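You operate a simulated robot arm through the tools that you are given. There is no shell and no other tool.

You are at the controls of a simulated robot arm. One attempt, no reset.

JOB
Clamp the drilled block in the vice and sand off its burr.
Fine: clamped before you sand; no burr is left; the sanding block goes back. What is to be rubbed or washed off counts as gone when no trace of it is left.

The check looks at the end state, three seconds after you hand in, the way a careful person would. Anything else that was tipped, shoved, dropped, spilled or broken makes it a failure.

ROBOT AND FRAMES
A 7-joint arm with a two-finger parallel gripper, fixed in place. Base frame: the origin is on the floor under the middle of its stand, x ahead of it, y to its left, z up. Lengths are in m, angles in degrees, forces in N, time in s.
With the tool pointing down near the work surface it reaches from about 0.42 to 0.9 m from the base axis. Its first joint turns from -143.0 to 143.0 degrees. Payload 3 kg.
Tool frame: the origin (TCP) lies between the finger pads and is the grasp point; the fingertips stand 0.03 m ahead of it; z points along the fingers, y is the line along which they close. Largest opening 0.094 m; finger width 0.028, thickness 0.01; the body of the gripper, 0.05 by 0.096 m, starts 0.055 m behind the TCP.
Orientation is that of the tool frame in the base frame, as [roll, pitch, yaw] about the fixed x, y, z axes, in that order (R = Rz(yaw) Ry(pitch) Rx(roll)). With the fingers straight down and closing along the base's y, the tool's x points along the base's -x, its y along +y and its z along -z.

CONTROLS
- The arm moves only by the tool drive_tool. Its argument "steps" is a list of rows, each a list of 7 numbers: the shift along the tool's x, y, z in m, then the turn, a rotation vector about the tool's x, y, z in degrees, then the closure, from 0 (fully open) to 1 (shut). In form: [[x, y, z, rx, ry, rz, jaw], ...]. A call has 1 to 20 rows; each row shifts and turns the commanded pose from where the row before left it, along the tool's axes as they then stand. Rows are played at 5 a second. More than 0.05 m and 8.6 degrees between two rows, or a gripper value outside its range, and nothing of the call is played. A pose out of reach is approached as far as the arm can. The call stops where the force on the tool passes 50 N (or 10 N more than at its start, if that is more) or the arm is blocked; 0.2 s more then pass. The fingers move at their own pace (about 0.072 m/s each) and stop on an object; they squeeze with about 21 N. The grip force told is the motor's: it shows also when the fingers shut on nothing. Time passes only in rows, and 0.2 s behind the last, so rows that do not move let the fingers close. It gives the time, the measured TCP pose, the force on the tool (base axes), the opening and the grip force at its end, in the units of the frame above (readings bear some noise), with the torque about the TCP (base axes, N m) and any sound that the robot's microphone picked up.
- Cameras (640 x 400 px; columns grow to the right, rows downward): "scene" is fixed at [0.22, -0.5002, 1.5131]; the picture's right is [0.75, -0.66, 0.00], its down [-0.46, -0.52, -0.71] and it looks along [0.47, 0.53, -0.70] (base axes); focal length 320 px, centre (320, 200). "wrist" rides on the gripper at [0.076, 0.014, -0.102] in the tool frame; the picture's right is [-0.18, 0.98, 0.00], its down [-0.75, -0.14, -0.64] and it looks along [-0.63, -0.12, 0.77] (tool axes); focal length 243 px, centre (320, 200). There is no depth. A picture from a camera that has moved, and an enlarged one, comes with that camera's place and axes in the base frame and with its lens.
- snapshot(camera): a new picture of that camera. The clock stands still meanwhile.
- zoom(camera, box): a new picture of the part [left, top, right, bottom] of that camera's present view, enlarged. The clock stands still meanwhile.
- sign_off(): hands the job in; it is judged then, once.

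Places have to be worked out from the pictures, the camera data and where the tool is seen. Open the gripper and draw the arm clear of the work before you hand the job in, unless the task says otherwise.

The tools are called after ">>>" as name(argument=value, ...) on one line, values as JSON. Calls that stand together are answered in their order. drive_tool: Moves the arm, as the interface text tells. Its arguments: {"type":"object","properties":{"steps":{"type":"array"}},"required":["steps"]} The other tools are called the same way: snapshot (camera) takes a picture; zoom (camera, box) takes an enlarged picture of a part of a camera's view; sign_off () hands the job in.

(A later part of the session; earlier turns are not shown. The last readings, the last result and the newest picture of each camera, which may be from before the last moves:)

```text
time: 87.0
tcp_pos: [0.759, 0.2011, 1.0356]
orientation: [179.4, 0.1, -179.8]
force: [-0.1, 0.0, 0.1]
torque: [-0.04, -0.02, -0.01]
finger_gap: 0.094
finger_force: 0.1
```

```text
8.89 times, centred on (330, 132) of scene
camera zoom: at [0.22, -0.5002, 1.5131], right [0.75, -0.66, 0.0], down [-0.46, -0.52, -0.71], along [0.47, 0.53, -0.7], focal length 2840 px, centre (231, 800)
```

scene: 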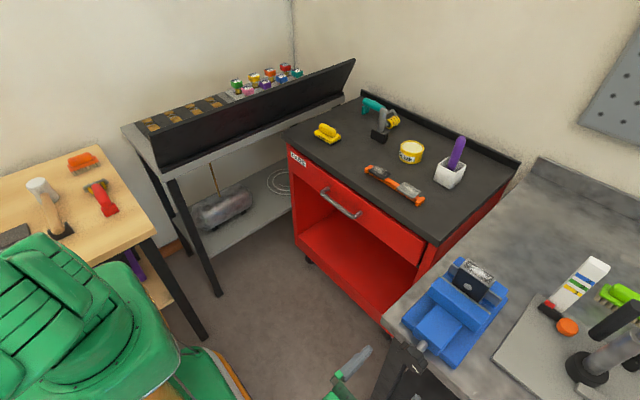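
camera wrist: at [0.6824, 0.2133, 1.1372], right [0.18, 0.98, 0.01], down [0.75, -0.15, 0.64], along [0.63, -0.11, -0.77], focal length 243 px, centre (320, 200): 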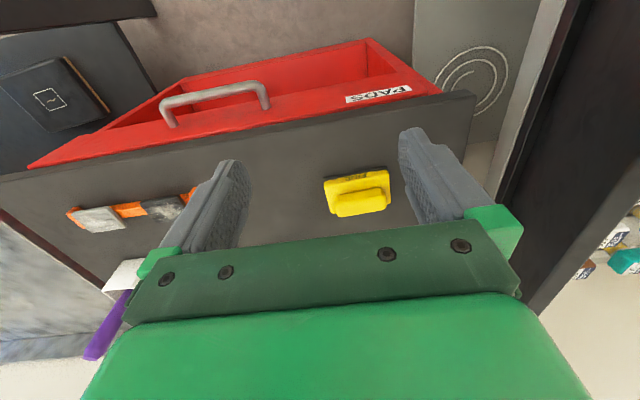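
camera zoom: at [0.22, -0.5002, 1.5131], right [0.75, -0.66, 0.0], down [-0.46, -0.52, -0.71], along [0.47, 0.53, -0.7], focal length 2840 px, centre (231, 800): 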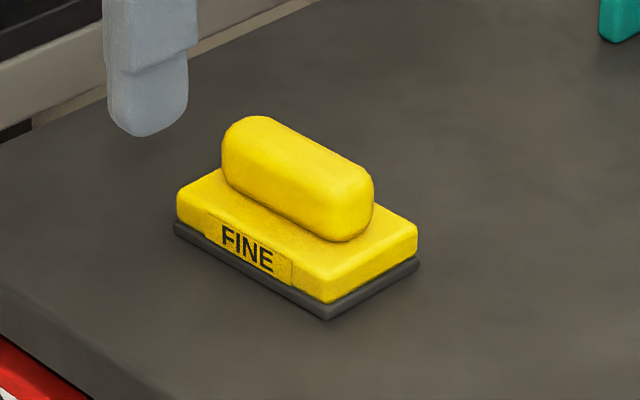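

The handle spans y≈0.195–0.265 and is about 0.03 wide, with its top near z≈0.90; the block's yaw is about +2°. I try to reach above it with the tool straight down, staying about 4 cm above.

>>> drive_tool(steps=[[-0.029, 0.0058, 0.0132, 0, 0, 0, 0], [-0.029, 0.0058, 0.0132, 0, 0, 0, 0], [-0.029, 0.0058, 0.0132, 0, 0, 0, 0], [-0.029, 0.0058, 0.0132, 0, 0, 0, 0], [0, 0, 0, 0, 0, 0, 0]])

>>> drive_tool(steps=[[-0.014, 0.003, 0.006, 0, 0, 0, 0], [-0.014, 0.003, 0.006, 0, 0, 0, 0], [0, 0, 0, 0, 0, 0, 0]])

>>> snapshot(camera="wrist")

```text
time: 88.2
tcp_pos: [0.8643, 0.2229, 0.9873]
orientation: [179.5, 0.0, -179.9]
force: [-0.4, 0.3, -0.1]
torque: [0.02, 0.0, 0.0]
finger_gap: 0.0937
finger_force: 0.1
out of reach, approached as far as the arm can: row 4
```

```text
time: 89.0
tcp_pos: [0.8685, 0.2215, 0.9773]
orientation: [179.4, 0.1, -179.9]
force: [0.1, -0.5, 0.6]
torque: [0.0, -0.01, 0.01]
finger_gap: 0.0942
finger_force: 0.0
out of reach, approached as far as the arm can: row 1, 2
```

```text
taken
camera wrist: at [0.792, 0.2358, 1.0804], right [0.18, 0.98, 0.01], down [0.75, -0.15, 0.64], along [0.63, -0.11, -0.77], focal length 243 px, centre (320, 200)
```

wrist: 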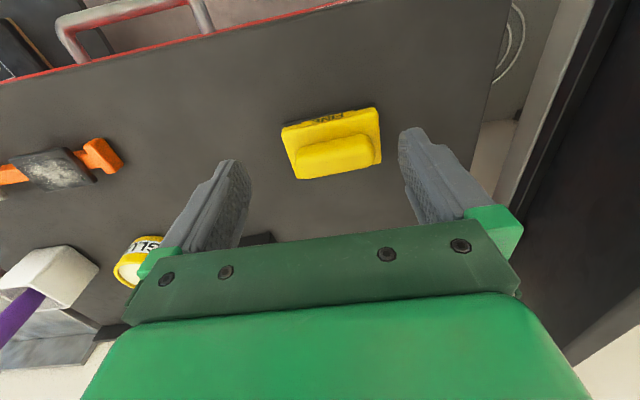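

Straight-down reach tops out just short here (radius ≈0.90 at this height). A 12° forward tilt about the finger-closing axis gives enough reach while the fingers close on the handle's two ends along y. I apply the tilt and align yaw to the block.

>>> drive_tool(steps=[[0.01, 0, 0, 0, 0, 0, 0], [0, 0, 0, 0.25, -6, -1.1, 0], [0, 0, 0, 0.25, -6, -1.1, 0], [0, 0, 0, 0, 0, 0, 0]])

>>> zoom(camera="wrist", box=[230, 80, 430, 220])

```text
time: 90.0
tcp_pos: [0.8579, 0.2227, 0.9774]
orientation: [-179.9, 12.0, -177.7]
force: [0.0, -1.4, -0.3]
torque: [0.0, -0.01, 0.0]
finger_gap: 0.0939
finger_force: 0.1
```

```text
2.86 times, centred on (330, 150) of wrist
camera zoom: at [0.7617, 0.2336, 1.0611], right [0.14, 0.99, 0.04], down [0.61, -0.12, 0.79], along [0.78, -0.09, -0.62], focal length 693 px, centre (291, 343)
```

zoom: 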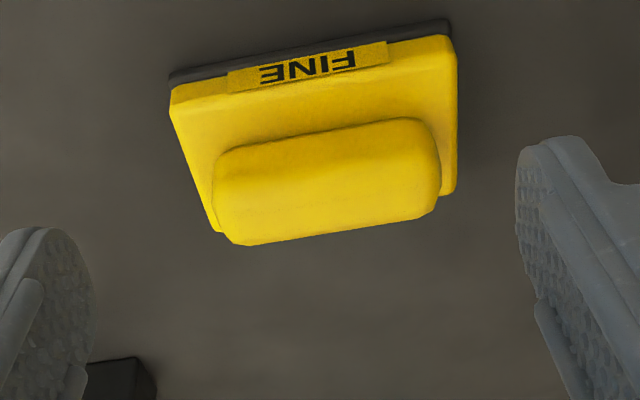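

I move above the handle and descend to put the fingertips just above the yellow base, either side of the handle ends, then check with the scene camera.

>>> drive_tool(steps=[[-0.0175, 0.0033, 0.0178, 0, 0, 0, 0], [-0.0175, 0.0033, 0.0178, 0, 0, 0, 0], [0.0033, 0, 0.0157, 0, 0, 0, 0], [0.0033, 0, 0.0157, 0, 0, 0, 0], [0, 0, 0, 0, 0, 0, 0]])

>>> zoom(camera="scene", box=[290, 90, 370, 160])

>>> zoom(camera="wrist", box=[200, 80, 440, 240])

```text
time: 91.2
tcp_pos: [0.9001, 0.2299, 0.9172]
orientation: [-179.9, 12.2, -177.7]
force: [-0.1, 0.3, -0.7]
torque: [-0.03, -0.01, 0.0]
finger_gap: 0.094
finger_force: 0.0
```

```text
5.71 times, centred on (330, 125) of scene
camera zoom: at [0.22, -0.5002, 1.5131], right [0.75, -0.66, 0.0], down [-0.46, -0.52, -0.71], along [0.47, 0.53, -0.7], focal length 1826 px, centre (263, 629)
```

zoom: 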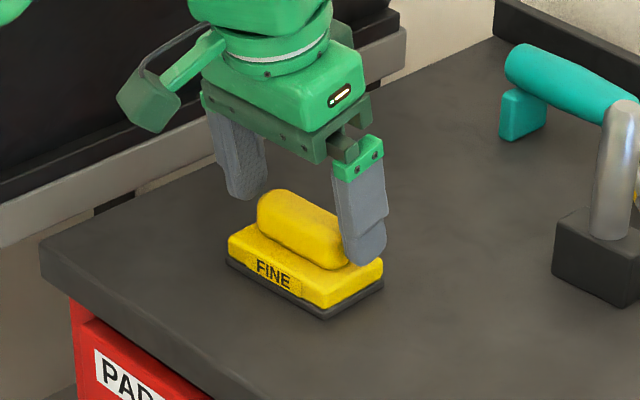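

```text
2.50 times, centred on (320, 160) of wrist
camera zoom: at [0.8041, 0.2409, 1.0006], right [0.14, 0.99, 0.04], down [0.61, -0.12, 0.79], along [0.78, -0.09, -0.62], focal length 606 px, centre (320, 300)
```

zoom: 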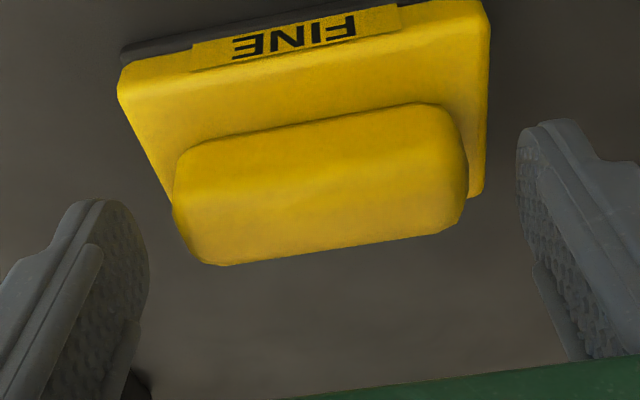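

The fingertips sit at about the handle's mid-height. I go 4 mm lower for a better bite, then close gently on the handle ends.

>>> drive_tool(steps=[[0.0008, 0.001, 0.0039, 0, 0, 0, 0], [0, 0, 0, 0, 0, 0, 0.15], [0, 0, 0, 0, 0, 0, 0.3], [0, 0, 0, 0, 0, 0, 0.5], [0, 0, 0, 0, 0, 0, 1], [0, 0, 0, 0, 0, 0, 1]])

>>> zoom(camera="scene", box=[290, 90, 370, 160])

>>> zoom(camera="wrist", box=[200, 80, 440, 240])

```text
time: 92.6
tcp_pos: [0.8998, 0.232, 0.9125]
orientation: [-179.9, 12.0, -177.8]
force: [0.3, -0.9, 0.8]
torque: [0.0, -0.01, -0.02]
finger_gap: 0.0717
finger_force: 21.3
```

```text
5.71 times, centred on (330, 125) of scene
camera zoom: at [0.22, -0.5002, 1.5131], right [0.75, -0.66, 0.0], down [-0.46, -0.52, -0.71], along [0.47, 0.53, -0.7], focal length 1826 px, centre (263, 629)
```

zoom: 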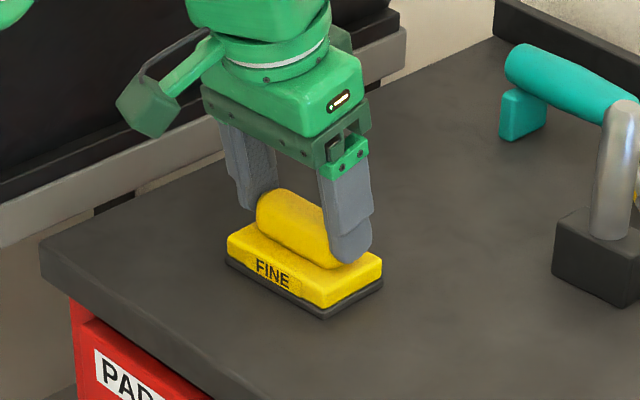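

```text
2.50 times, centred on (320, 160) of wrist
camera zoom: at [0.8041, 0.2416, 0.9968], right [0.14, 0.99, 0.04], down [0.61, -0.12, 0.79], along [0.78, -0.09, -0.62], focal length 606 px, centre (320, 300)
```

zoom: 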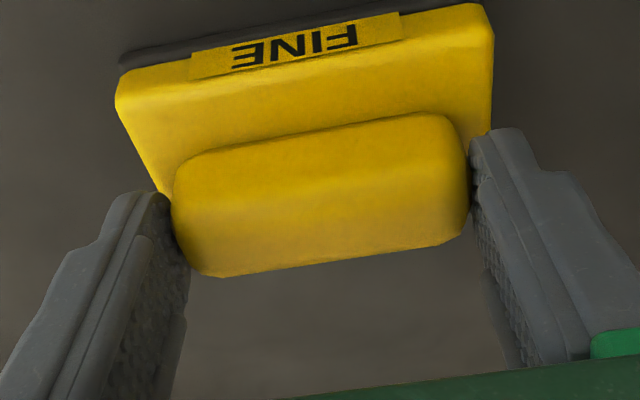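

Gripped at a 0.072 gap with 21 N. I note this pose, (0.900, 0.232, 0.9125) with pitch 12°, for the return, and lift carefully.

>>> drive_tool(steps=[[-0.0021, 0, -0.0098, 0, 0, 0, 1], [-0.0021, 0, -0.0098, 0, 0, 0, 1], [-0.0021, 0, -0.0098, 0, 0, 0, 1], [0, 0, 0, 0, 0, 0, 1]])

>>> zoom(camera="scene", box=[290, 70, 370, 160])

>>> zoom(camera="wrist", box=[200, 80, 440, 240])

```text
time: 93.6
tcp_pos: [0.9004, 0.2317, 0.9425]
orientation: [-179.8, 12.1, -177.7]
force: [0.2, -0.4, -0.2]
torque: [-0.02, 0.01, 0.01]
finger_gap: 0.0001
finger_force: 21.3
```

```text
4.44 times, centred on (330, 115) of scene
camera zoom: at [0.22, -0.5002, 1.5131], right [0.75, -0.66, 0.0], down [-0.46, -0.52, -0.71], along [0.47, 0.53, -0.7], focal length 1420 px, centre (276, 578)
```

zoom: 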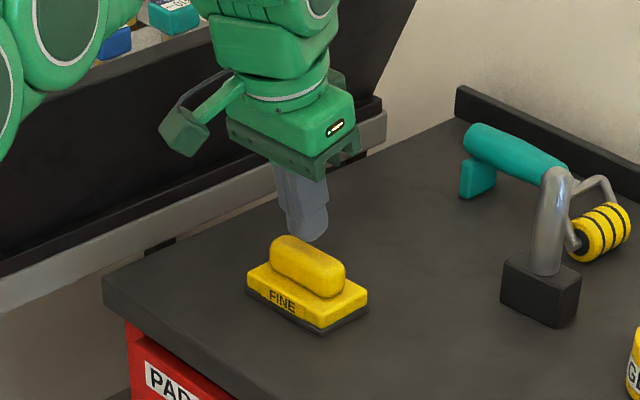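

```text
2.50 times, centred on (320, 160) of wrist
camera zoom: at [0.8043, 0.2422, 1.0276], right [0.14, 0.99, 0.04], down [0.61, -0.12, 0.79], along [0.78, -0.09, -0.62], focal length 606 px, centre (320, 300)
```

zoom: 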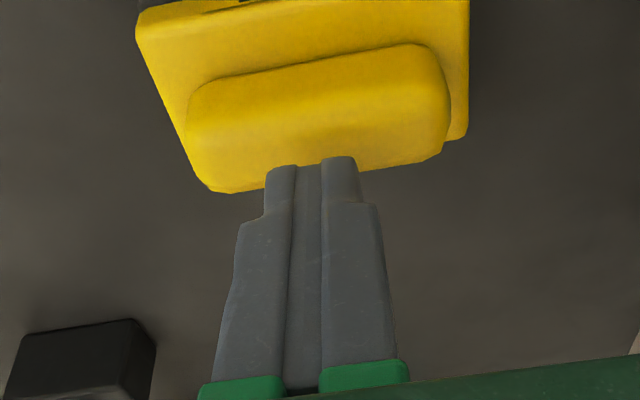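

The fingers slid off the handle's rounded top edge — the bite was too shallow — and the sanding block stayed put. I rise a little, reopen, reduce the tilt for fuller pad contact, and re-measure.

>>> drive_tool(steps=[[-0.002, 0, -0.0098, 0, 0, 0, 1], [0.015, 0, -0.005, 0, 0, 0, 0.5], [0.01, 0, 0, 0, 0, 0, 0], [0, 0, 0, 0, 5, 0, 0], [0, 0, 0, 0, 0, 0, 0], [0, 0, 0, 0, 0, 0, 0]])

>>> zoom(camera="wrist", box=[230, 90, 430, 230])

>>> zoom(camera="scene", box=[305, 110, 355, 155])

```text
time: 95.0
tcp_pos: [0.874, 0.2318, 0.9535]
orientation: [-179.9, 7.2, -177.7]
force: [1.0, 0.1, -0.5]
torque: [0.0, -0.01, 0.0]
finger_gap: 0.0941
finger_force: 0.0
```

```text
2.86 times, centred on (330, 160) of wrist
camera zoom: at [0.7861, 0.2424, 1.046], right [0.14, 0.99, 0.02], down [0.67, -0.11, 0.73], along [0.72, -0.09, -0.68], focal length 693 px, centre (291, 314)
```

zoom: 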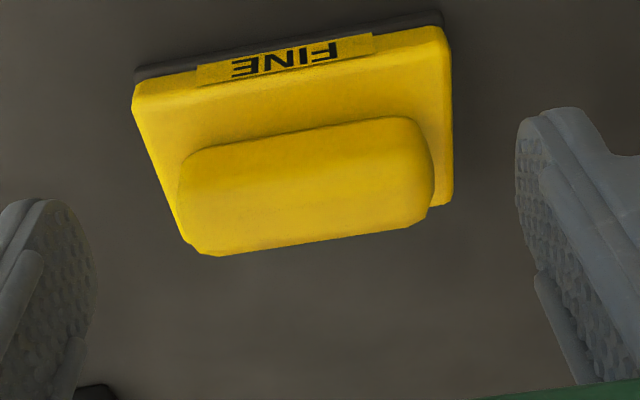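

```text
8.89 times, centred on (330, 132) of scene
camera zoom: at [0.22, -0.5002, 1.5131], right [0.75, -0.66, 0.0], down [-0.46, -0.52, -0.71], along [0.47, 0.53, -0.7], focal length 2840 px, centre (231, 800)
```

zoom: 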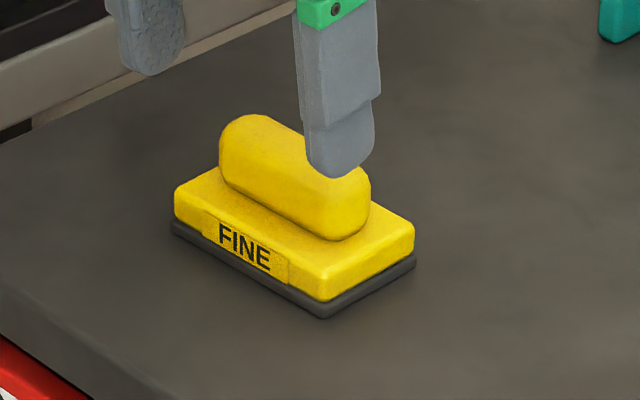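

The base top is at z≈0.876 and the handle spans about 0.876–0.900, centred at (0.9055, 0.233). I now go 5–6 mm deeper than before (TCP z≈0.907) at 7° tilt and close again.

>>> drive_tool(steps=[[-0.0057, 0, 0.0124, 0, 0, 0, 0], [-0.0057, 0, 0.0124, 0, 0, 0, 0], [-0.0057, 0, 0.0124, 0, 0, 0, 0], [-0.0057, 0, 0.0125, 0, 0, 0, 0], [0, 0, 0, 0, 0, 0, 0]])

>>> drive_tool(steps=[[0, 0, 0, 0, 0, 0, 0.15], [0, 0, 0, 0, 0, 0, 0.3], [0, 0, 0, 0, 0, 0, 0.5], [0, 0, 0, 0, 0, 0, 1], [0, 0, 0, 0, 0, 0, 1]])

>>> zoom(camera="scene", box=[300, 95, 360, 155])

>>> zoom(camera="wrist", box=[200, 80, 440, 240])

```text
time: 96.2
tcp_pos: [0.903, 0.2324, 0.9056]
orientation: [-179.9, 7.0, -177.7]
force: [-0.6, 0.2, -0.1]
torque: [0.02, -0.03, 0.04]
finger_gap: 0.0939
finger_force: 0.1
```

```text
time: 97.4
tcp_pos: [0.9033, 0.2313, 0.907]
orientation: [-180.0, 7.2, -177.6]
force: [-0.5, -0.2, 0.4]
torque: [0.02, 0.01, -0.02]
finger_gap: 0.0712
finger_force: 20.7
```

```text
6.67 times, centred on (330, 125) of scene
camera zoom: at [0.22, -0.5002, 1.5131], right [0.75, -0.66, 0.0], down [-0.46, -0.52, -0.71], along [0.47, 0.53, -0.7], focal length 2130 px, centre (253, 700)
```

zoom: 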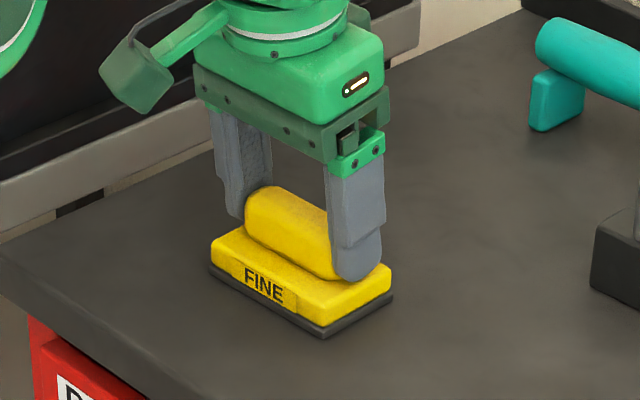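

```text
2.50 times, centred on (320, 160) of wrist
camera zoom: at [0.8149, 0.2427, 0.9994], right [0.14, 0.99, 0.02], down [0.67, -0.11, 0.73], along [0.72, -0.09, -0.68], focal length 606 px, centre (320, 300)
```

zoom: 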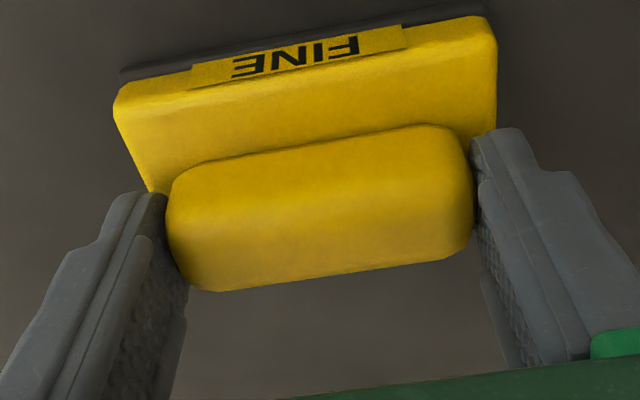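

Deeper bite now. I test with a small 4 mm lift.

>>> drive_tool(steps=[[-0.0003, 0, -0.002, 0, 0, 0, 1], [-0.0003, 0, -0.002, 0, 0, 0, 1], [0, 0, 0, 0, 0, 0, 1]])

>>> zoom(camera="scene", box=[300, 95, 360, 155])

```text
time: 98.2
tcp_pos: [0.9038, 0.232, 0.9104]
orientation: [-179.9, 7.1, -177.8]
force: [0.0, -0.5, -2.1]
torque: [0.0, 0.0, 0.02]
finger_gap: 0.0716
finger_force: 21.2
```

```text
6.67 times, centred on (330, 125) of scene
camera zoom: at [0.22, -0.5002, 1.5131], right [0.75, -0.66, 0.0], down [-0.46, -0.52, -0.71], along [0.47, 0.53, -0.7], focal length 2130 px, centre (253, 700)
```

zoom: 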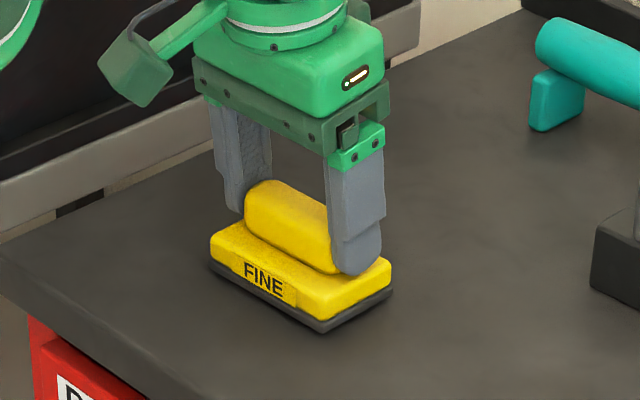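

It is carrying about 2 N and rising with the gripper. I lift a bit further and recheck that it isn't slipping.

>>> drive_tool(steps=[[-0.0006, 0, -0.005, 0, 0, 0, 1], [-0.0006, 0, -0.005, 0, 0, 0, 1], [0, 0, -0.005, 0, 0, 0, 1], [0, 0, 0, 0, 0, 0, 1]])

>>> zoom(camera="scene", box=[300, 85, 360, 155])

>>> zoom(camera="wrist", box=[200, 80, 440, 240])

```text
time: 99.2
tcp_pos: [0.9029, 0.2315, 0.9247]
orientation: [180.0, 7.1, -177.7]
force: [-0.5, 0.4, -1.7]
torque: [0.02, -0.07, -0.02]
finger_gap: 0.0716
finger_force: 20.6
```

```text
5.71 times, centred on (330, 120) of scene
camera zoom: at [0.22, -0.5002, 1.5131], right [0.75, -0.66, 0.0], down [-0.46, -0.52, -0.71], along [0.47, 0.53, -0.7], focal length 1826 px, centre (263, 657)
```

zoom: 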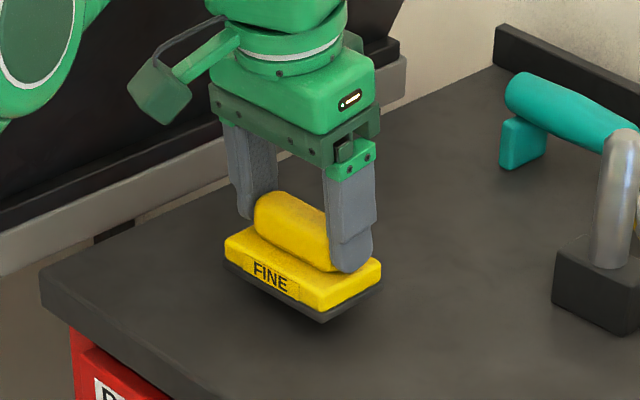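

```text
2.50 times, centred on (320, 160) of wrist
camera zoom: at [0.8141, 0.243, 1.0179], right [0.14, 0.99, 0.02], down [0.67, -0.11, 0.73], along [0.73, -0.09, -0.68], focal length 606 px, centre (320, 300)
```

zoom: 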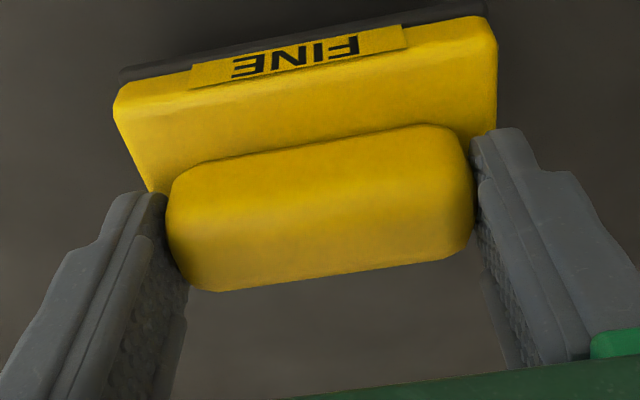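

Lifted cleanly with no slip; the sole is 0.054 below the TCP. I carry it inward and over to just above the clamped block (TCP about (0.66, -0.448, 1.085)).

>>> drive_tool(steps=[[0.0273, 0.0012, -0.0236, 0, 0, 0, 1], [0.0273, 0.0012, -0.0236, 0, 0, 0, 1], [0.0273, 0.0012, -0.0236, 0, 0, 0, 1], [0.0112, -0.0449, -0.0082, 0, 0, 0, 1], [0.0112, -0.0449, -0.0082, 0, 0, 0, 1], [0.0112, -0.0449, -0.0082, 0, 0, 0, 1], [0.0112, -0.0449, -0.0082, 0, 0, 0, 1], [0.0112, -0.0449, -0.0082, 0, 0, 0, 1], [0.0112, -0.0449, -0.0082, 0, 0, 0, 1], [0.0112, -0.0449, -0.0082, 0, 0, 0, 1], [0.0112, -0.0449, -0.0082, 0, 0, 0, 1], [0.0112, -0.0449, -0.0082, 0, 0, 0, 1], [0.0112, -0.0449, -0.0082, 0, 0, 0, 1], [0, 0, 0, 0, 0, 0, 1]])

>>> snapshot(camera="scene")

>>> snapshot(camera="wrist")

```text
time: 102.2
tcp_pos: [0.7105, -0.2234, 1.0539]
orientation: [-180.0, 7.1, -177.7]
force: [-0.8, 0.2, -1.5]
torque: [0.03, 0.01, -0.02]
finger_gap: 0.0714
finger_force: 21.5
```

```text
taken
```

scene: 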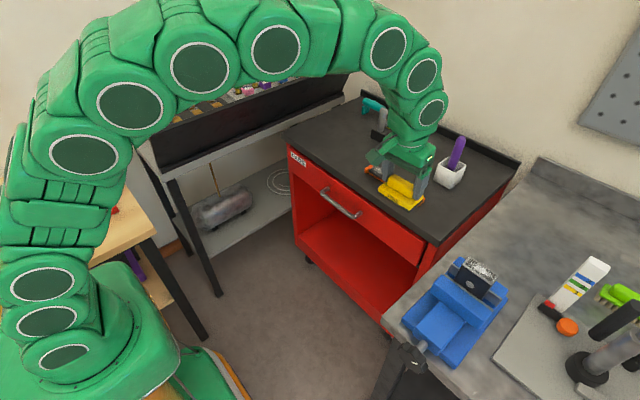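

```text
taken
camera wrist: at [0.6216, -0.213, 1.1471], right [0.14, 0.99, 0.02], down [0.67, -0.11, 0.73], along [0.72, -0.09, -0.68], focal length 243 px, centre (320, 200)
```

wrist: 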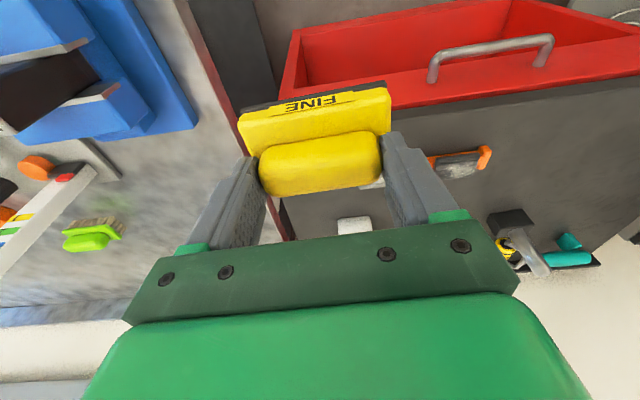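

>>> drive_tool(steps=[[-0.0045, 0, -0.0357, 0, 0, 0, 1], [0.0119, -0.0445, -0.0015, 0, 0, 0, 1], [0.0119, -0.0445, -0.0015, 0, 0, 0, 1], [0.0119, -0.0445, -0.0015, 0, 0, 0, 1], [0.0119, -0.0445, -0.0015, 0, 0, 0, 1], [0.0119, -0.0445, -0.0015, 0, 0, 0, 1], [0, 0, 0, 0, 0, 0, 1], [0, 0, 0, 0, 0, 0, 1]])

>>> zoom(camera="scene", box=[410, 200, 540, 330])

>>> zoom(camera="wrist", box=[200, 0, 440, 200])

```text
time: 104.0
tcp_pos: [0.6598, -0.445, 1.093]
orientation: [-179.9, 7.1, -177.7]
force: [-0.3, 0.2, -1.0]
torque: [-0.01, 0.01, 0.01]
finger_gap: 0.0716
finger_force: 20.5
```

```text
3.08 times, centred on (475, 265) of scene
camera zoom: at [0.22, -0.5002, 1.5131], right [0.75, -0.66, 0.0], down [-0.46, -0.52, -0.71], along [0.47, 0.53, -0.7], focal length 983 px, centre (-157, 0)
```

zoom: 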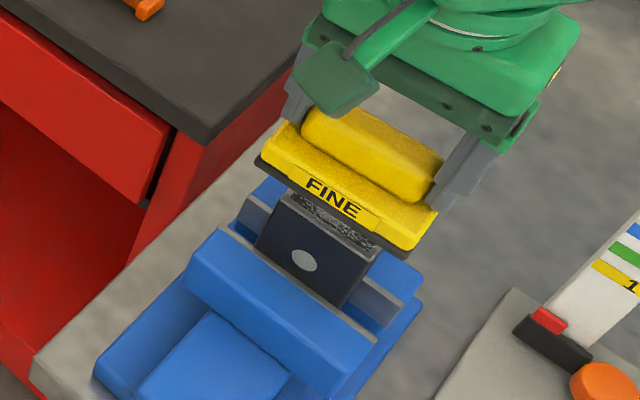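

```text
2.00 times, centred on (320, 100) of wrist
camera zoom: at [0.5702, -0.4348, 1.185], right [0.14, 0.99, 0.02], down [0.67, -0.11, 0.73], along [0.73, -0.09, -0.68], focal length 485 px, centre (320, 400)
```

zoom: 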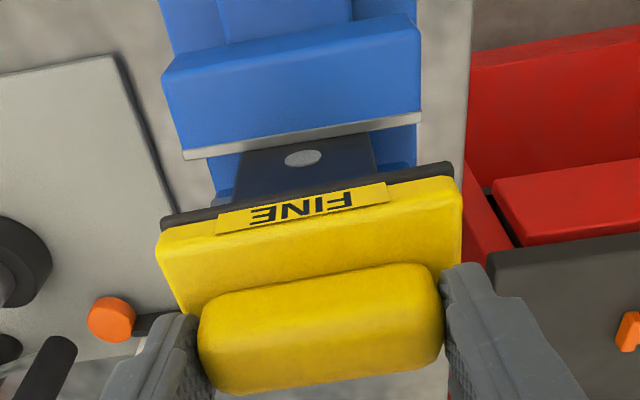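

The sole is centred over the clamped block with about 13 mm margin all round. I lower toward contact in small steps, watching the vertical force.

>>> drive_tool(steps=[[0.0012, 0, 0.0099, 0, 0, 0, 1], [0.0012, 0, 0.0099, 0, 0, 0, 1], [0.0009, 0, 0.0074, 0, 0, 0, 1], [0, 0, 0, 0, 0, 0, 1]])

>>> drive_tool(steps=[[0.0002, 0, 0.002, 0, 0, 0, 1], [0.0002, 0, 0.002, 0, 0, 0, 1], [0.0002, 0, 0.002, 0, 0, 0, 1], [0, 0, 0, 0, 0, 0, 1]])

```text
time: 105.0
tcp_pos: [0.6589, -0.4454, 1.0643]
orientation: [-179.8, 7.1, -177.7]
force: [-0.2, 0.9, -0.4]
torque: [-0.03, 0.01, 0.01]
finger_gap: 0.0714
finger_force: 20.8
```

```text
time: 106.0
tcp_pos: [0.6583, -0.4463, 1.0595]
orientation: [-179.8, 7.1, -177.7]
force: [-9.1, 4.3, 28.8]
torque: [0.27, 0.36, 0.01]
finger_gap: 0.0715
finger_force: 21.6
```

Contact at TCP z≈1.0597 with 29 N. I ease off slightly to a moderate pressure, then begin strokes along y.

>>> drive_tool(steps=[[0, 0, -0.0003, 0, 0, 0, 1], [0, 0, 0, 0, 0, 0, 1]])

```text
time: 106.6
tcp_pos: [0.6585, -0.4463, 1.0593]
orientation: [-179.8, 7.2, -177.6]
force: [-4.0, -0.8, 32.4]
torque: [0.11, -0.03, -0.01]
finger_gap: 0.0715
finger_force: 21.5
```

>>> drive_tool(steps=[[0, 0, -0.0006, 0, 0, 0, 1], [0, 0, 0, 0, 0, 0, 1]])

```text
time: 107.2
tcp_pos: [0.6583, -0.4446, 1.0584]
orientation: [-179.8, 7.3, -177.7]
force: [1.4, -2.3, 32.2]
torque: [0.0, -0.27, -0.01]
finger_gap: 0.0714
finger_force: 21.4
```

>>> drive_tool(steps=[[0, 0, -0.0015, 0, 0, 0, 1], [0, 0, 0, 0, 0, 0, 1]])

```text
time: 107.8
tcp_pos: [0.658, -0.4448, 1.0599]
orientation: [-180.0, 7.0, -177.7]
force: [4.6, -2.0, 3.6]
torque: [-0.16, -0.38, 0.03]
finger_gap: 0.0714
finger_force: 20.9
```

Now lightly touching (about 4 N). I press a little and make strokes of ±12 mm along y.

>>> drive_tool(steps=[[0, 0, 0.0008, 0, 0, 0, 1], [0, 0.006, 0, 0, 0, 0, 1], [0, 0.006, 0, 0, 0, 0, 1], [0, -0.006, 0, 0, 0, 0, 1], [0, -0.006, 0, 0, 0, 0, 1], [0, -0.006, 0, 0, 0, 0, 1], [0, -0.006, 0, 0, 0, 0, 1], [0, 0.006, 0, 0, 0, 0, 1], [0, 0.006, 0, 0, 0, 0, 1], [0, 0.006, 0, 0, 0, 0, 1], [0, 0.006, 0, 0, 0, 0, 1], [0, -0.006, 0, 0, 0, 0, 1], [0, -0.006, 0, 0, 0, 0, 1]])

>>> zoom(camera="scene", box=[410, 200, 540, 330])

>>> zoom(camera="wrist", box=[200, 0, 440, 200])

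```text
time: 110.6
tcp_pos: [0.6581, -0.4446, 1.0586]
orientation: [-180.0, 7.1, -177.8]
force: [-0.6, 0.0, -1.6]
torque: [0.01, -0.02, -0.01]
finger_gap: 0.0715
finger_force: 20.7
```

```text
3.08 times, centred on (475, 265) of scene
camera zoom: at [0.22, -0.5002, 1.5131], right [0.75, -0.66, 0.0], down [-0.46, -0.52, -0.71], along [0.47, 0.53, -0.7], focal length 983 px, centre (-157, 0)
```

zoom: 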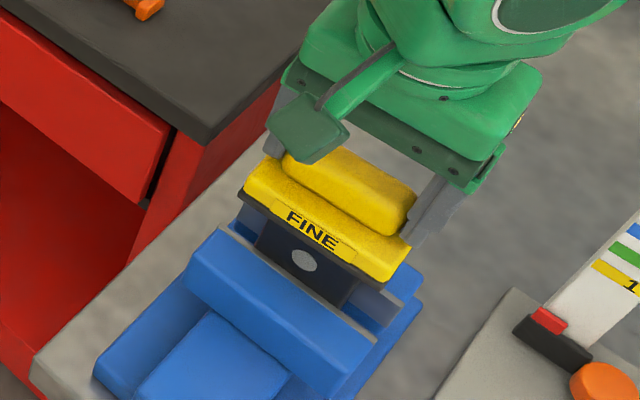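

```text
2.00 times, centred on (320, 100) of wrist
camera zoom: at [0.5693, -0.4345, 1.1519], right [0.14, 0.99, 0.02], down [0.67, -0.11, 0.73], along [0.73, -0.09, -0.68], focal length 485 px, centre (320, 400)
```

zoom: 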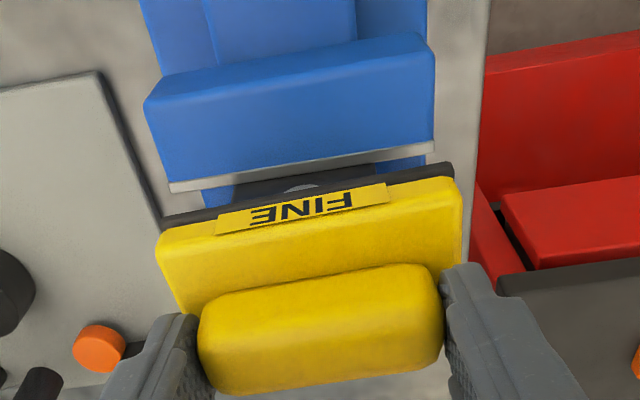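

After the strokes the contact force vanished at the same height, so something was worn away or shifted. I lift and move aside to inspect the block's top.

>>> drive_tool(steps=[[-0.0025, 0, -0.02, 0, 0, 0, 1], [-0.0025, 0, -0.02, 0, 0, 0, 1], [0, 0.04, 0, 0, 0, 0, 1], [0, 0.04, 0, 0, 0, 0, 1], [0, 0.04, 0, 0, 0, 0, 1], [0, 0, 0, 0, 0, 0, 1]])

>>> zoom(camera="scene", box=[410, 220, 540, 340])

>>> snapshot(camera="wrist")

```text
time: 112.0
tcp_pos: [0.6518, -0.3267, 1.1007]
orientation: [-180.0, 7.1, -177.7]
force: [-0.2, -0.1, -0.7]
torque: [0.01, 0.0, 0.03]
finger_gap: 0.0713
finger_force: 21.2
```

```text
3.33 times, centred on (475, 280) of scene
camera zoom: at [0.22, -0.5002, 1.5131], right [0.75, -0.66, 0.0], down [-0.46, -0.52, -0.71], along [0.47, 0.53, -0.7], focal length 1065 px, centre (-197, -67)
```

zoom: 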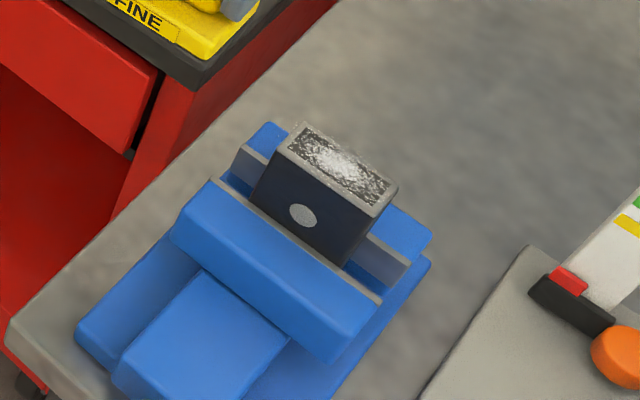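

```text
taken
camera wrist: at [0.5634, -0.3159, 1.194], right [0.14, 0.99, 0.02], down [0.67, -0.11, 0.73], along [0.73, -0.09, -0.68], focal length 243 px, centre (320, 200)
```

wrist: 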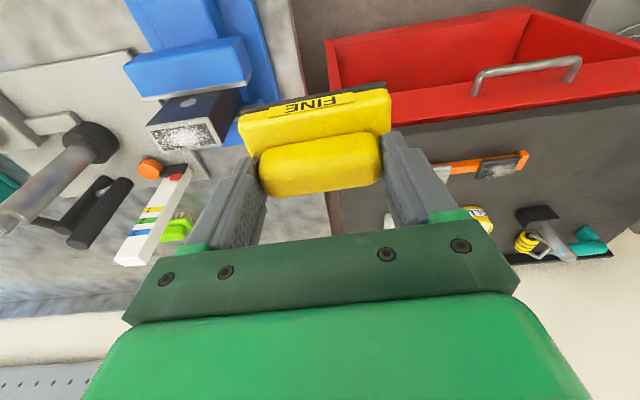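

>>> zoom(camera="scene", box=[445, 250, 515, 310])

>>> zoom(camera="wrist", box=[130, 70, 260, 170])

```text
6.67 times, centred on (480, 280) of scene
camera zoom: at [0.22, -0.5002, 1.5131], right [0.75, -0.66, 0.0], down [-0.46, -0.52, -0.71], along [0.47, 0.53, -0.7], focal length 2130 px, centre (-747, -333)
```

zoom: 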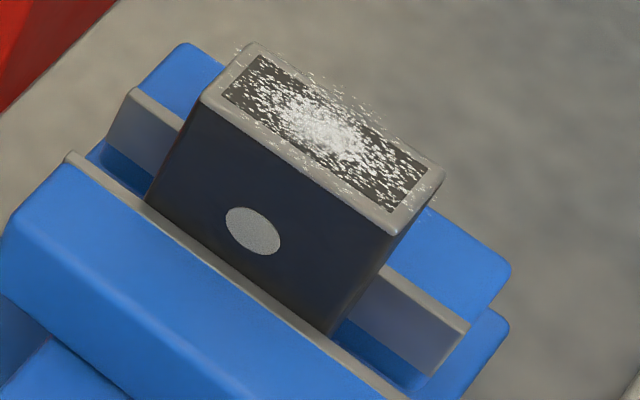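

```text
4.00 times, centred on (195, 120) of wrist
camera zoom: at [0.5634, -0.3159, 1.194], right [0.14, 0.99, 0.02], down [0.67, -0.11, 0.73], along [0.73, -0.09, -0.68], focal length 970 px, centre (820, 520)
```

zoom: 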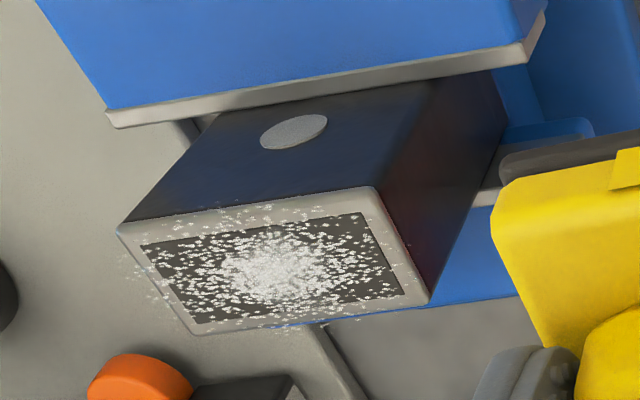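

The burr is only slightly reduced, so contact was too light for most of that. I go back over the block and this time hold a firmer pressure (around 15–20 N) while stroking.

>>> drive_tool(steps=[[-0.001, -0.04, 0, 0, 0, 0, 1], [-0.001, -0.04, 0, 0, 0, 0, 1], [-0.001, -0.04, 0, 0, 0, 0, 1], [0.0024, 0, 0.02, 0, 0, 0, 1], [0.0022, 0, 0.018, 0, 0, 0, 1], [0, 0, 0, 0, 0, 0, 1]])

>>> drive_tool(steps=[[0.0002, 0, 0.001, 0, 0, 0, 1], [0.0002, 0, 0.001, 0, 0, 0, 1], [0, 0, 0, 0, 0, 0, 1]])

```text
time: 113.4
tcp_pos: [0.6615, -0.4474, 1.0624]
orientation: [-179.8, 7.1, -177.7]
force: [0.0, 0.0, -0.9]
torque: [-0.01, 0.02, -0.03]
finger_gap: 0.0714
finger_force: 21.0
```

```text
time: 114.2
tcp_pos: [0.6601, -0.4459, 1.0605]
orientation: [-179.9, 7.0, -177.7]
force: [-0.5, -0.9, -1.1]
torque: [-0.02, 0.0, 0.0]
finger_gap: 0.0716
finger_force: 20.9
```

>>> drive_tool(steps=[[0.0001, 0, 0.001, 0, 0, 0, 1], [0.0001, 0, 0.001, 0, 0, 0, 1], [0, 0, 0, 0, 0, 0, 1]])

```text
time: 115.0
tcp_pos: [0.6618, -0.4458, 1.0596]
orientation: [-179.8, 7.2, -177.7]
force: [-4.2, -1.9, 24.1]
torque: [0.14, 0.34, 0.01]
finger_gap: 0.0716
finger_force: 21.6
```

24 N of contact. I stroke along y, checking the force as I go.

>>> drive_tool(steps=[[0, 0.005, 0, 0, 0, 0, 1], [0, 0.005, 0, 0, 0, 0, 1], [0, -0.005, 0, 0, 0, 0, 1], [0, -0.005, 0, 0, 0, 0, 1]])

```text
time: 115.9
tcp_pos: [0.6613, -0.44, 1.06]
orientation: [-180.0, 7.1, -177.6]
force: [-0.9, 0.7, 7.7]
torque: [-0.21, -0.04, 0.05]
finger_gap: 0.0714
finger_force: 20.6
stopped in row 4: the force on the tool passed its limit at 58 N (the readings are from after the stop); the commanded pose is now the measured one
```

That press was too hard once moving: friction brought the total to 58 N and it stopped. Now it rests at about 8 N, so I stroke at this lighter pressure with smaller steps.

>>> drive_tool(steps=[[0, -0.004, 0, 0, 0, 0, 1], [0, -0.004, 0, 0, 0, 0, 1], [0, -0.004, 0, 0, 0, 0, 1], [0, -0.004, 0, 0, 0, 0, 1], [0, 0.004, 0, 0, 0, 0, 1], [0, 0.004, 0, 0, 0, 0, 1], [0, 0.004, 0, 0, 0, 0, 1], [0, 0.004, 0, 0, 0, 0, 1]])

```text
time: 117.7
tcp_pos: [0.6581, -0.442, 1.0584]
orientation: [180.0, 7.0, -177.7]
force: [-4.6, -20.1, 22.5]
torque: [-1.44, 0.09, -0.1]
finger_gap: 0.0717
finger_force: 20.9
```

Good rubbing contact: about 22 N normal and 20 N friction. I continue with several more strokes, easing slightly to stay below the limit.

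>>> drive_tool(steps=[[0, -0.004, -0.0003, 0, 0, 0, 1], [0, -0.004, 0, 0, 0, 0, 1], [0, -0.004, 0, 0, 0, 0, 1], [0, -0.004, 0, 0, 0, 0, 1], [0, -0.004, 0, 0, 0, 0, 1], [0, 0.004, 0, 0, 0, 0, 1], [0, 0.004, 0, 0, 0, 0, 1], [0, 0.004, 0, 0, 0, 0, 1], [0, 0.004, 0, 0, 0, 0, 1], [0, 0.004, 0, 0, 0, 0, 1], [0, 0.004, 0, 0, 0, 0, 1], [0, -0.004, 0, 0, 0, 0, 1], [0, -0.004, 0, 0, 0, 0, 1], [0, -0.004, 0, 0, 0, 0, 1], [0, -0.004, 0, 0, 0, 0, 1], [0, -0.004, 0, 0, 0, 0, 1]])

>>> zoom(camera="scene", box=[410, 200, 540, 330])

```text
time: 121.1
tcp_pos: [0.6628, -0.4548, 1.0587]
orientation: [179.8, 7.0, -177.6]
force: [-2.5, 16.9, 18.2]
torque: [0.83, 0.2, -0.04]
finger_gap: 0.0716
finger_force: 20.9
```

```text
3.08 times, centred on (475, 265) of scene
camera zoom: at [0.22, -0.5002, 1.5131], right [0.75, -0.66, 0.0], down [-0.46, -0.52, -0.71], along [0.47, 0.53, -0.7], focal length 983 px, centre (-157, 0)
```

zoom: 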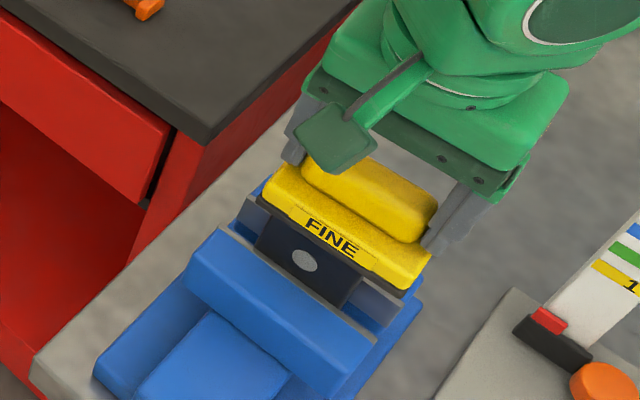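

Contact and clamping both hold. I do another set of strokes, then lift to inspect.

>>> drive_tool(steps=[[0, 0.005, 0, 0, 0, 0, 1], [0, 0.005, 0, 0, 0, 0, 1], [0, 0.005, 0, 0, 0, 0, 1], [0, 0.005, 0, 0, 0, 0, 1], [0, -0.005, 0, 0, 0, 0, 1], [0, -0.005, 0, 0, 0, 0, 1], [0, -0.005, 0, 0, 0, 0, 1], [0, -0.005, 0, 0, 0, 0, 1], [0, -0.005, 0, 0, 0, 0, 1], [0, 0.005, 0, 0, 0, 0, 1], [0, 0.005, 0, 0, 0, 0, 1], [0, 0.005, 0, 0, 0, 0, 1], [0, 0.005, 0, 0, 0, 0, 1], [0, 0.005, 0, 0, 0, 0, 1], [0, -0.005, 0, 0, 0, 0, 1], [0, -0.005, 0, 0, 0, 0, 1], [0, -0.005, 0, 0, 0, 0, 1]])

>>> drive_tool(steps=[[-0.0025, 0, -0.02, 0, 0, 0, 1], [-0.0025, 0, -0.02, 0, 0, 0, 1], [0, 0.04, 0, 0, 0, 0, 1], [0, 0.04, 0, 0, 0, 0, 1], [0, 0.04, 0, 0, 0, 0, 1], [0, 0, 0, 0, 0, 0, 1]])

>>> zoom(camera="scene", box=[445, 250, 515, 310])

>>> snapshot(camera="wrist")

```text
time: 124.7
tcp_pos: [0.6628, -0.4492, 1.0595]
orientation: [179.8, 7.2, -177.5]
force: [1.0, 21.1, 24.4]
torque: [1.33, 0.04, -0.13]
finger_gap: 0.0713
finger_force: 21.1
```

```text
time: 126.1
tcp_pos: [0.6554, -0.3308, 1.1011]
orientation: [179.9, 7.0, -177.7]
force: [-0.5, 0.6, -1.2]
torque: [0.0, 0.02, -0.01]
finger_gap: 0.0719
finger_force: 20.8
```

```text
6.67 times, centred on (480, 280) of scene
camera zoom: at [0.22, -0.5002, 1.5131], right [0.75, -0.66, 0.0], down [-0.46, -0.52, -0.71], along [0.47, 0.53, -0.7], focal length 2130 px, centre (-747, -333)
```

zoom: 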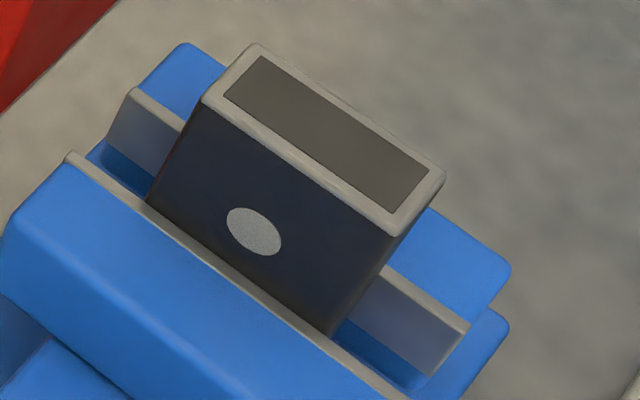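

```text
taken
camera wrist: at [0.5677, -0.3208, 1.1926], right [0.14, 0.99, 0.02], down [0.67, -0.11, 0.73], along [0.72, -0.09, -0.68], focal length 243 px, centre (320, 200)
```

wrist: 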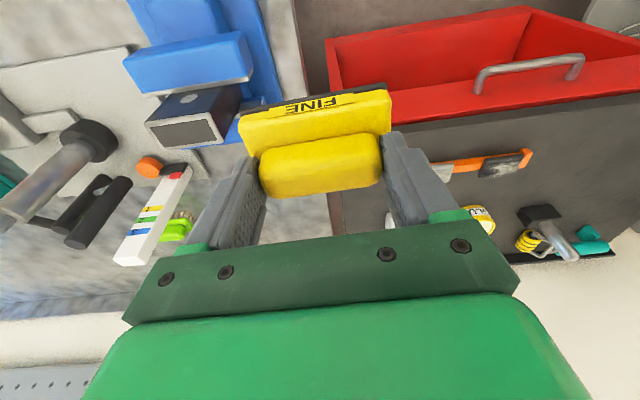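

The top face looks clean. I zoom in from the wrist side as well to make sure no trace remains.

>>> zoom(camera="wrist", box=[135, 80, 245, 160])

>>> zoom(camera="scene", box=[460, 250, 500, 285])

```text
5.00 times, centred on (190, 120) of wrist
camera zoom: at [0.5677, -0.3208, 1.1926], right [0.14, 0.99, 0.02], down [0.67, -0.11, 0.73], along [0.72, -0.09, -0.68], focal length 1213 px, centre (970, 600)
```

zoom: 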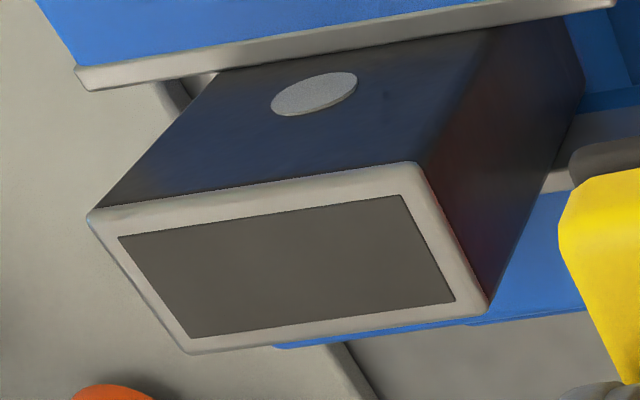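

```text
11.43 times, centred on (480, 268) of scene
camera zoom: at [0.22, -0.5002, 1.5131], right [0.75, -0.66, 0.0], down [-0.46, -0.52, -0.71], along [0.47, 0.53, -0.7], focal length 3651 px, centre (-1509, -571)
```

zoom: 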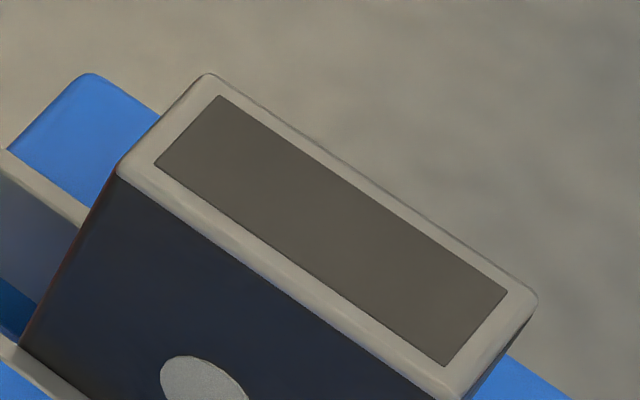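

No trace of burr remains, and the block hasn't shifted in the vice. Now I carry the sanding block back along the reverse path to its place on the cabinet.

>>> drive_tool(steps=[[-0.01264, 0.04273, 0.01055, 0, 0, 0, 1], [-0.01264, 0.04273, 0.01055, 0, 0, 0, 1], [-0.01264, 0.04273, 0.01055, 0, 0, 0, 1], [-0.01264, 0.04273, 0.01055, 0, 0, 0, 1], [-0.01264, 0.04273, 0.01055, 0, 0, 0, 1], [-0.01264, 0.04273, 0.01055, 0, 0, 0, 1], [-0.01264, 0.04273, 0.01055, 0, 0, 0, 1], [-0.01264, 0.04273, 0.01055, 0, 0, 0, 1], [-0.01264, 0.04273, 0.01055, 0, 0, 0, 1], [-0.01264, 0.04273, 0.01055, 0, 0, 0, 1], [-0.01264, 0.04273, 0.01055, 0, 0, 0, 1], [-0.01264, 0.04273, 0.01055, 0, 0, 0, 1], [-0.01264, 0.04273, 0.01055, 0, 0, 0, 1], [0, 0, 0, 0, 0, 0, 1], [0, 0, 0, 0, 0, 0, 1]])

>>> snapshot(camera="scene")

>>> snapshot(camera="wrist")

```text
time: 129.3
tcp_pos: [0.8111, 0.2303, 0.9815]
orientation: [179.9, 7.0, -177.5]
force: [-0.3, 0.5, -1.8]
torque: [-0.01, 0.02, 0.0]
finger_gap: 0.0716
finger_force: 20.9
```

```text
taken
```

scene: 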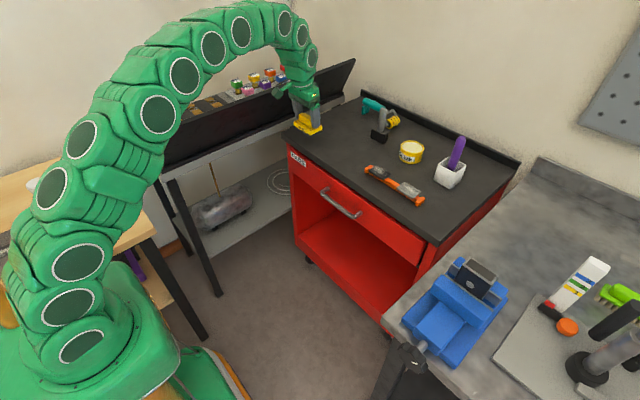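

```text
taken
camera wrist: at [0.7229, 0.2407, 1.0742], right [0.14, 0.99, 0.02], down [0.68, -0.11, 0.73], along [0.72, -0.09, -0.68], focal length 243 px, centre (320, 200)
```

wrist: 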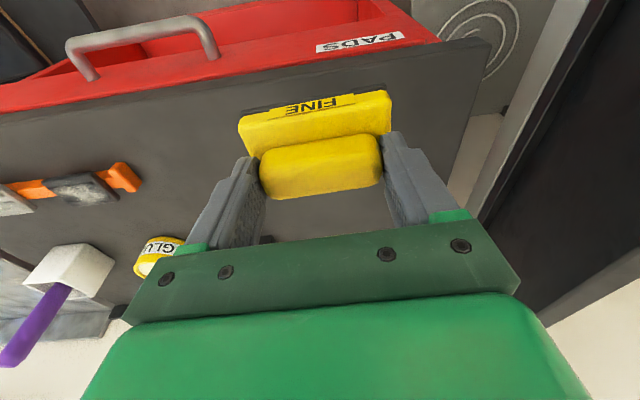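

>>> drive_tool(steps=[[-0.0281, -0.0009, 0.02245, 0, 0, 0, 1], [-0.0281, -0.0009, 0.02245, 0, 0, 0, 1], [-0.0281, -0.0009, 0.02245, 0, 0, 0, 1], [0, 0, 0, 0, 0, 0, 1]])

>>> zoom(camera="scene", box=[300, 85, 360, 155])

```text
time: 130.3
tcp_pos: [0.9037, 0.234, 0.9271]
orientation: [179.8, 7.1, -177.5]
force: [-0.1, 0.3, -1.5]
torque: [-0.01, -0.01, 0.03]
finger_gap: 0.0716
finger_force: 20.9
```

```text
5.71 times, centred on (330, 120) of scene
camera zoom: at [0.22, -0.5002, 1.5131], right [0.75, -0.66, 0.0], down [-0.46, -0.52, -0.71], along [0.47, 0.53, -0.7], focal length 1826 px, centre (263, 657)
```

zoom: 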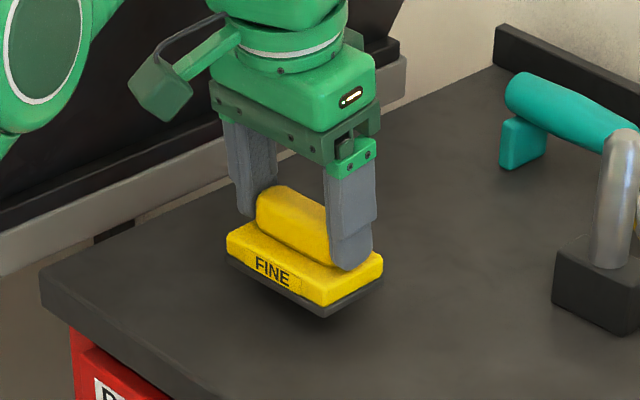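

It's hovering right over its original spot. I lower gently until it touches.

>>> drive_tool(steps=[[0.0007, -0.001, 0.006, 0, 0, 0, 1], [0.0006, 0, 0.005, 0, 0, 0, 1], [0.0004, 0, 0.003, 0, 0, 0, 1], [0, 0, 0, 0, 0, 0, 1]])

>>> drive_tool(steps=[[0.0002, 0, 0.0015, 0, 0, 0, 1], [0.0002, 0, 0.0015, 0, 0, 0, 1], [0, 0, 0, 0, 0, 0, 1]])

```text
time: 131.3
tcp_pos: [0.9045, 0.2332, 0.9127]
orientation: [179.9, 7.0, -177.6]
force: [-0.5, -0.1, -0.8]
torque: [0.02, 0.0, 0.0]
finger_gap: 0.0717
finger_force: 21.3
```

```text
time: 132.1
tcp_pos: [0.9047, 0.2324, 0.9095]
orientation: [180.0, 7.0, -177.6]
force: [-0.1, 0.3, -1.6]
torque: [0.0, -0.01, 0.01]
finger_gap: 0.0714
finger_force: 20.8
```

>>> drive_tool(steps=[[0.0001, 0, 0.001, 0, 0, 0, 1], [0.0001, 0, 0.001, 0, 0, 0, 1], [0.0001, 0, 0.001, 0, 0, 0, 1], [0, 0, 0, 0, 0, 0, 1]])

```text
time: 133.1
tcp_pos: [0.9052, 0.2317, 0.9066]
orientation: [179.9, 7.0, -177.5]
force: [-0.1, -0.3, -1.4]
torque: [0.02, 0.0, -0.02]
finger_gap: 0.0719
finger_force: 20.8
```

>>> drive_tool(steps=[[0.0001, 0, 0.001, 0, 0, 0, 1], [0.0001, 0, 0.001, 0, 0, 0, 1], [0, 0, 0, 0, 0, 0, 1]])

>>> zoom(camera="scene", box=[300, 95, 360, 155])

```text
time: 133.9
tcp_pos: [0.905, 0.2311, 0.9057]
orientation: [179.9, 7.2, -177.6]
force: [-5.7, 0.4, 10.0]
torque: [-0.51, 0.56, -0.25]
finger_gap: 0.0716
finger_force: 21.1
```

```text
6.67 times, centred on (330, 125) of scene
camera zoom: at [0.22, -0.5002, 1.5131], right [0.75, -0.66, 0.0], down [-0.46, -0.52, -0.71], along [0.47, 0.53, -0.7], focal length 2130 px, centre (253, 700)
```

zoom: 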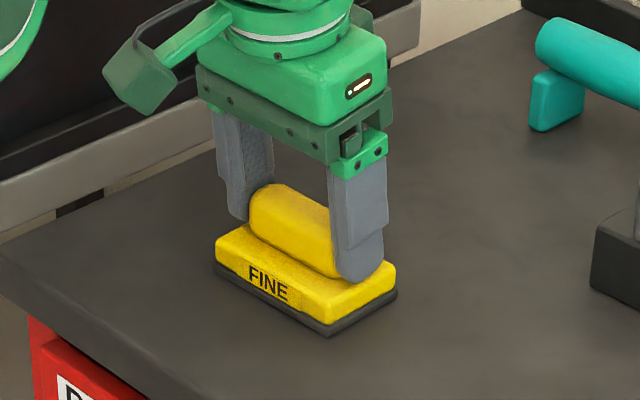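

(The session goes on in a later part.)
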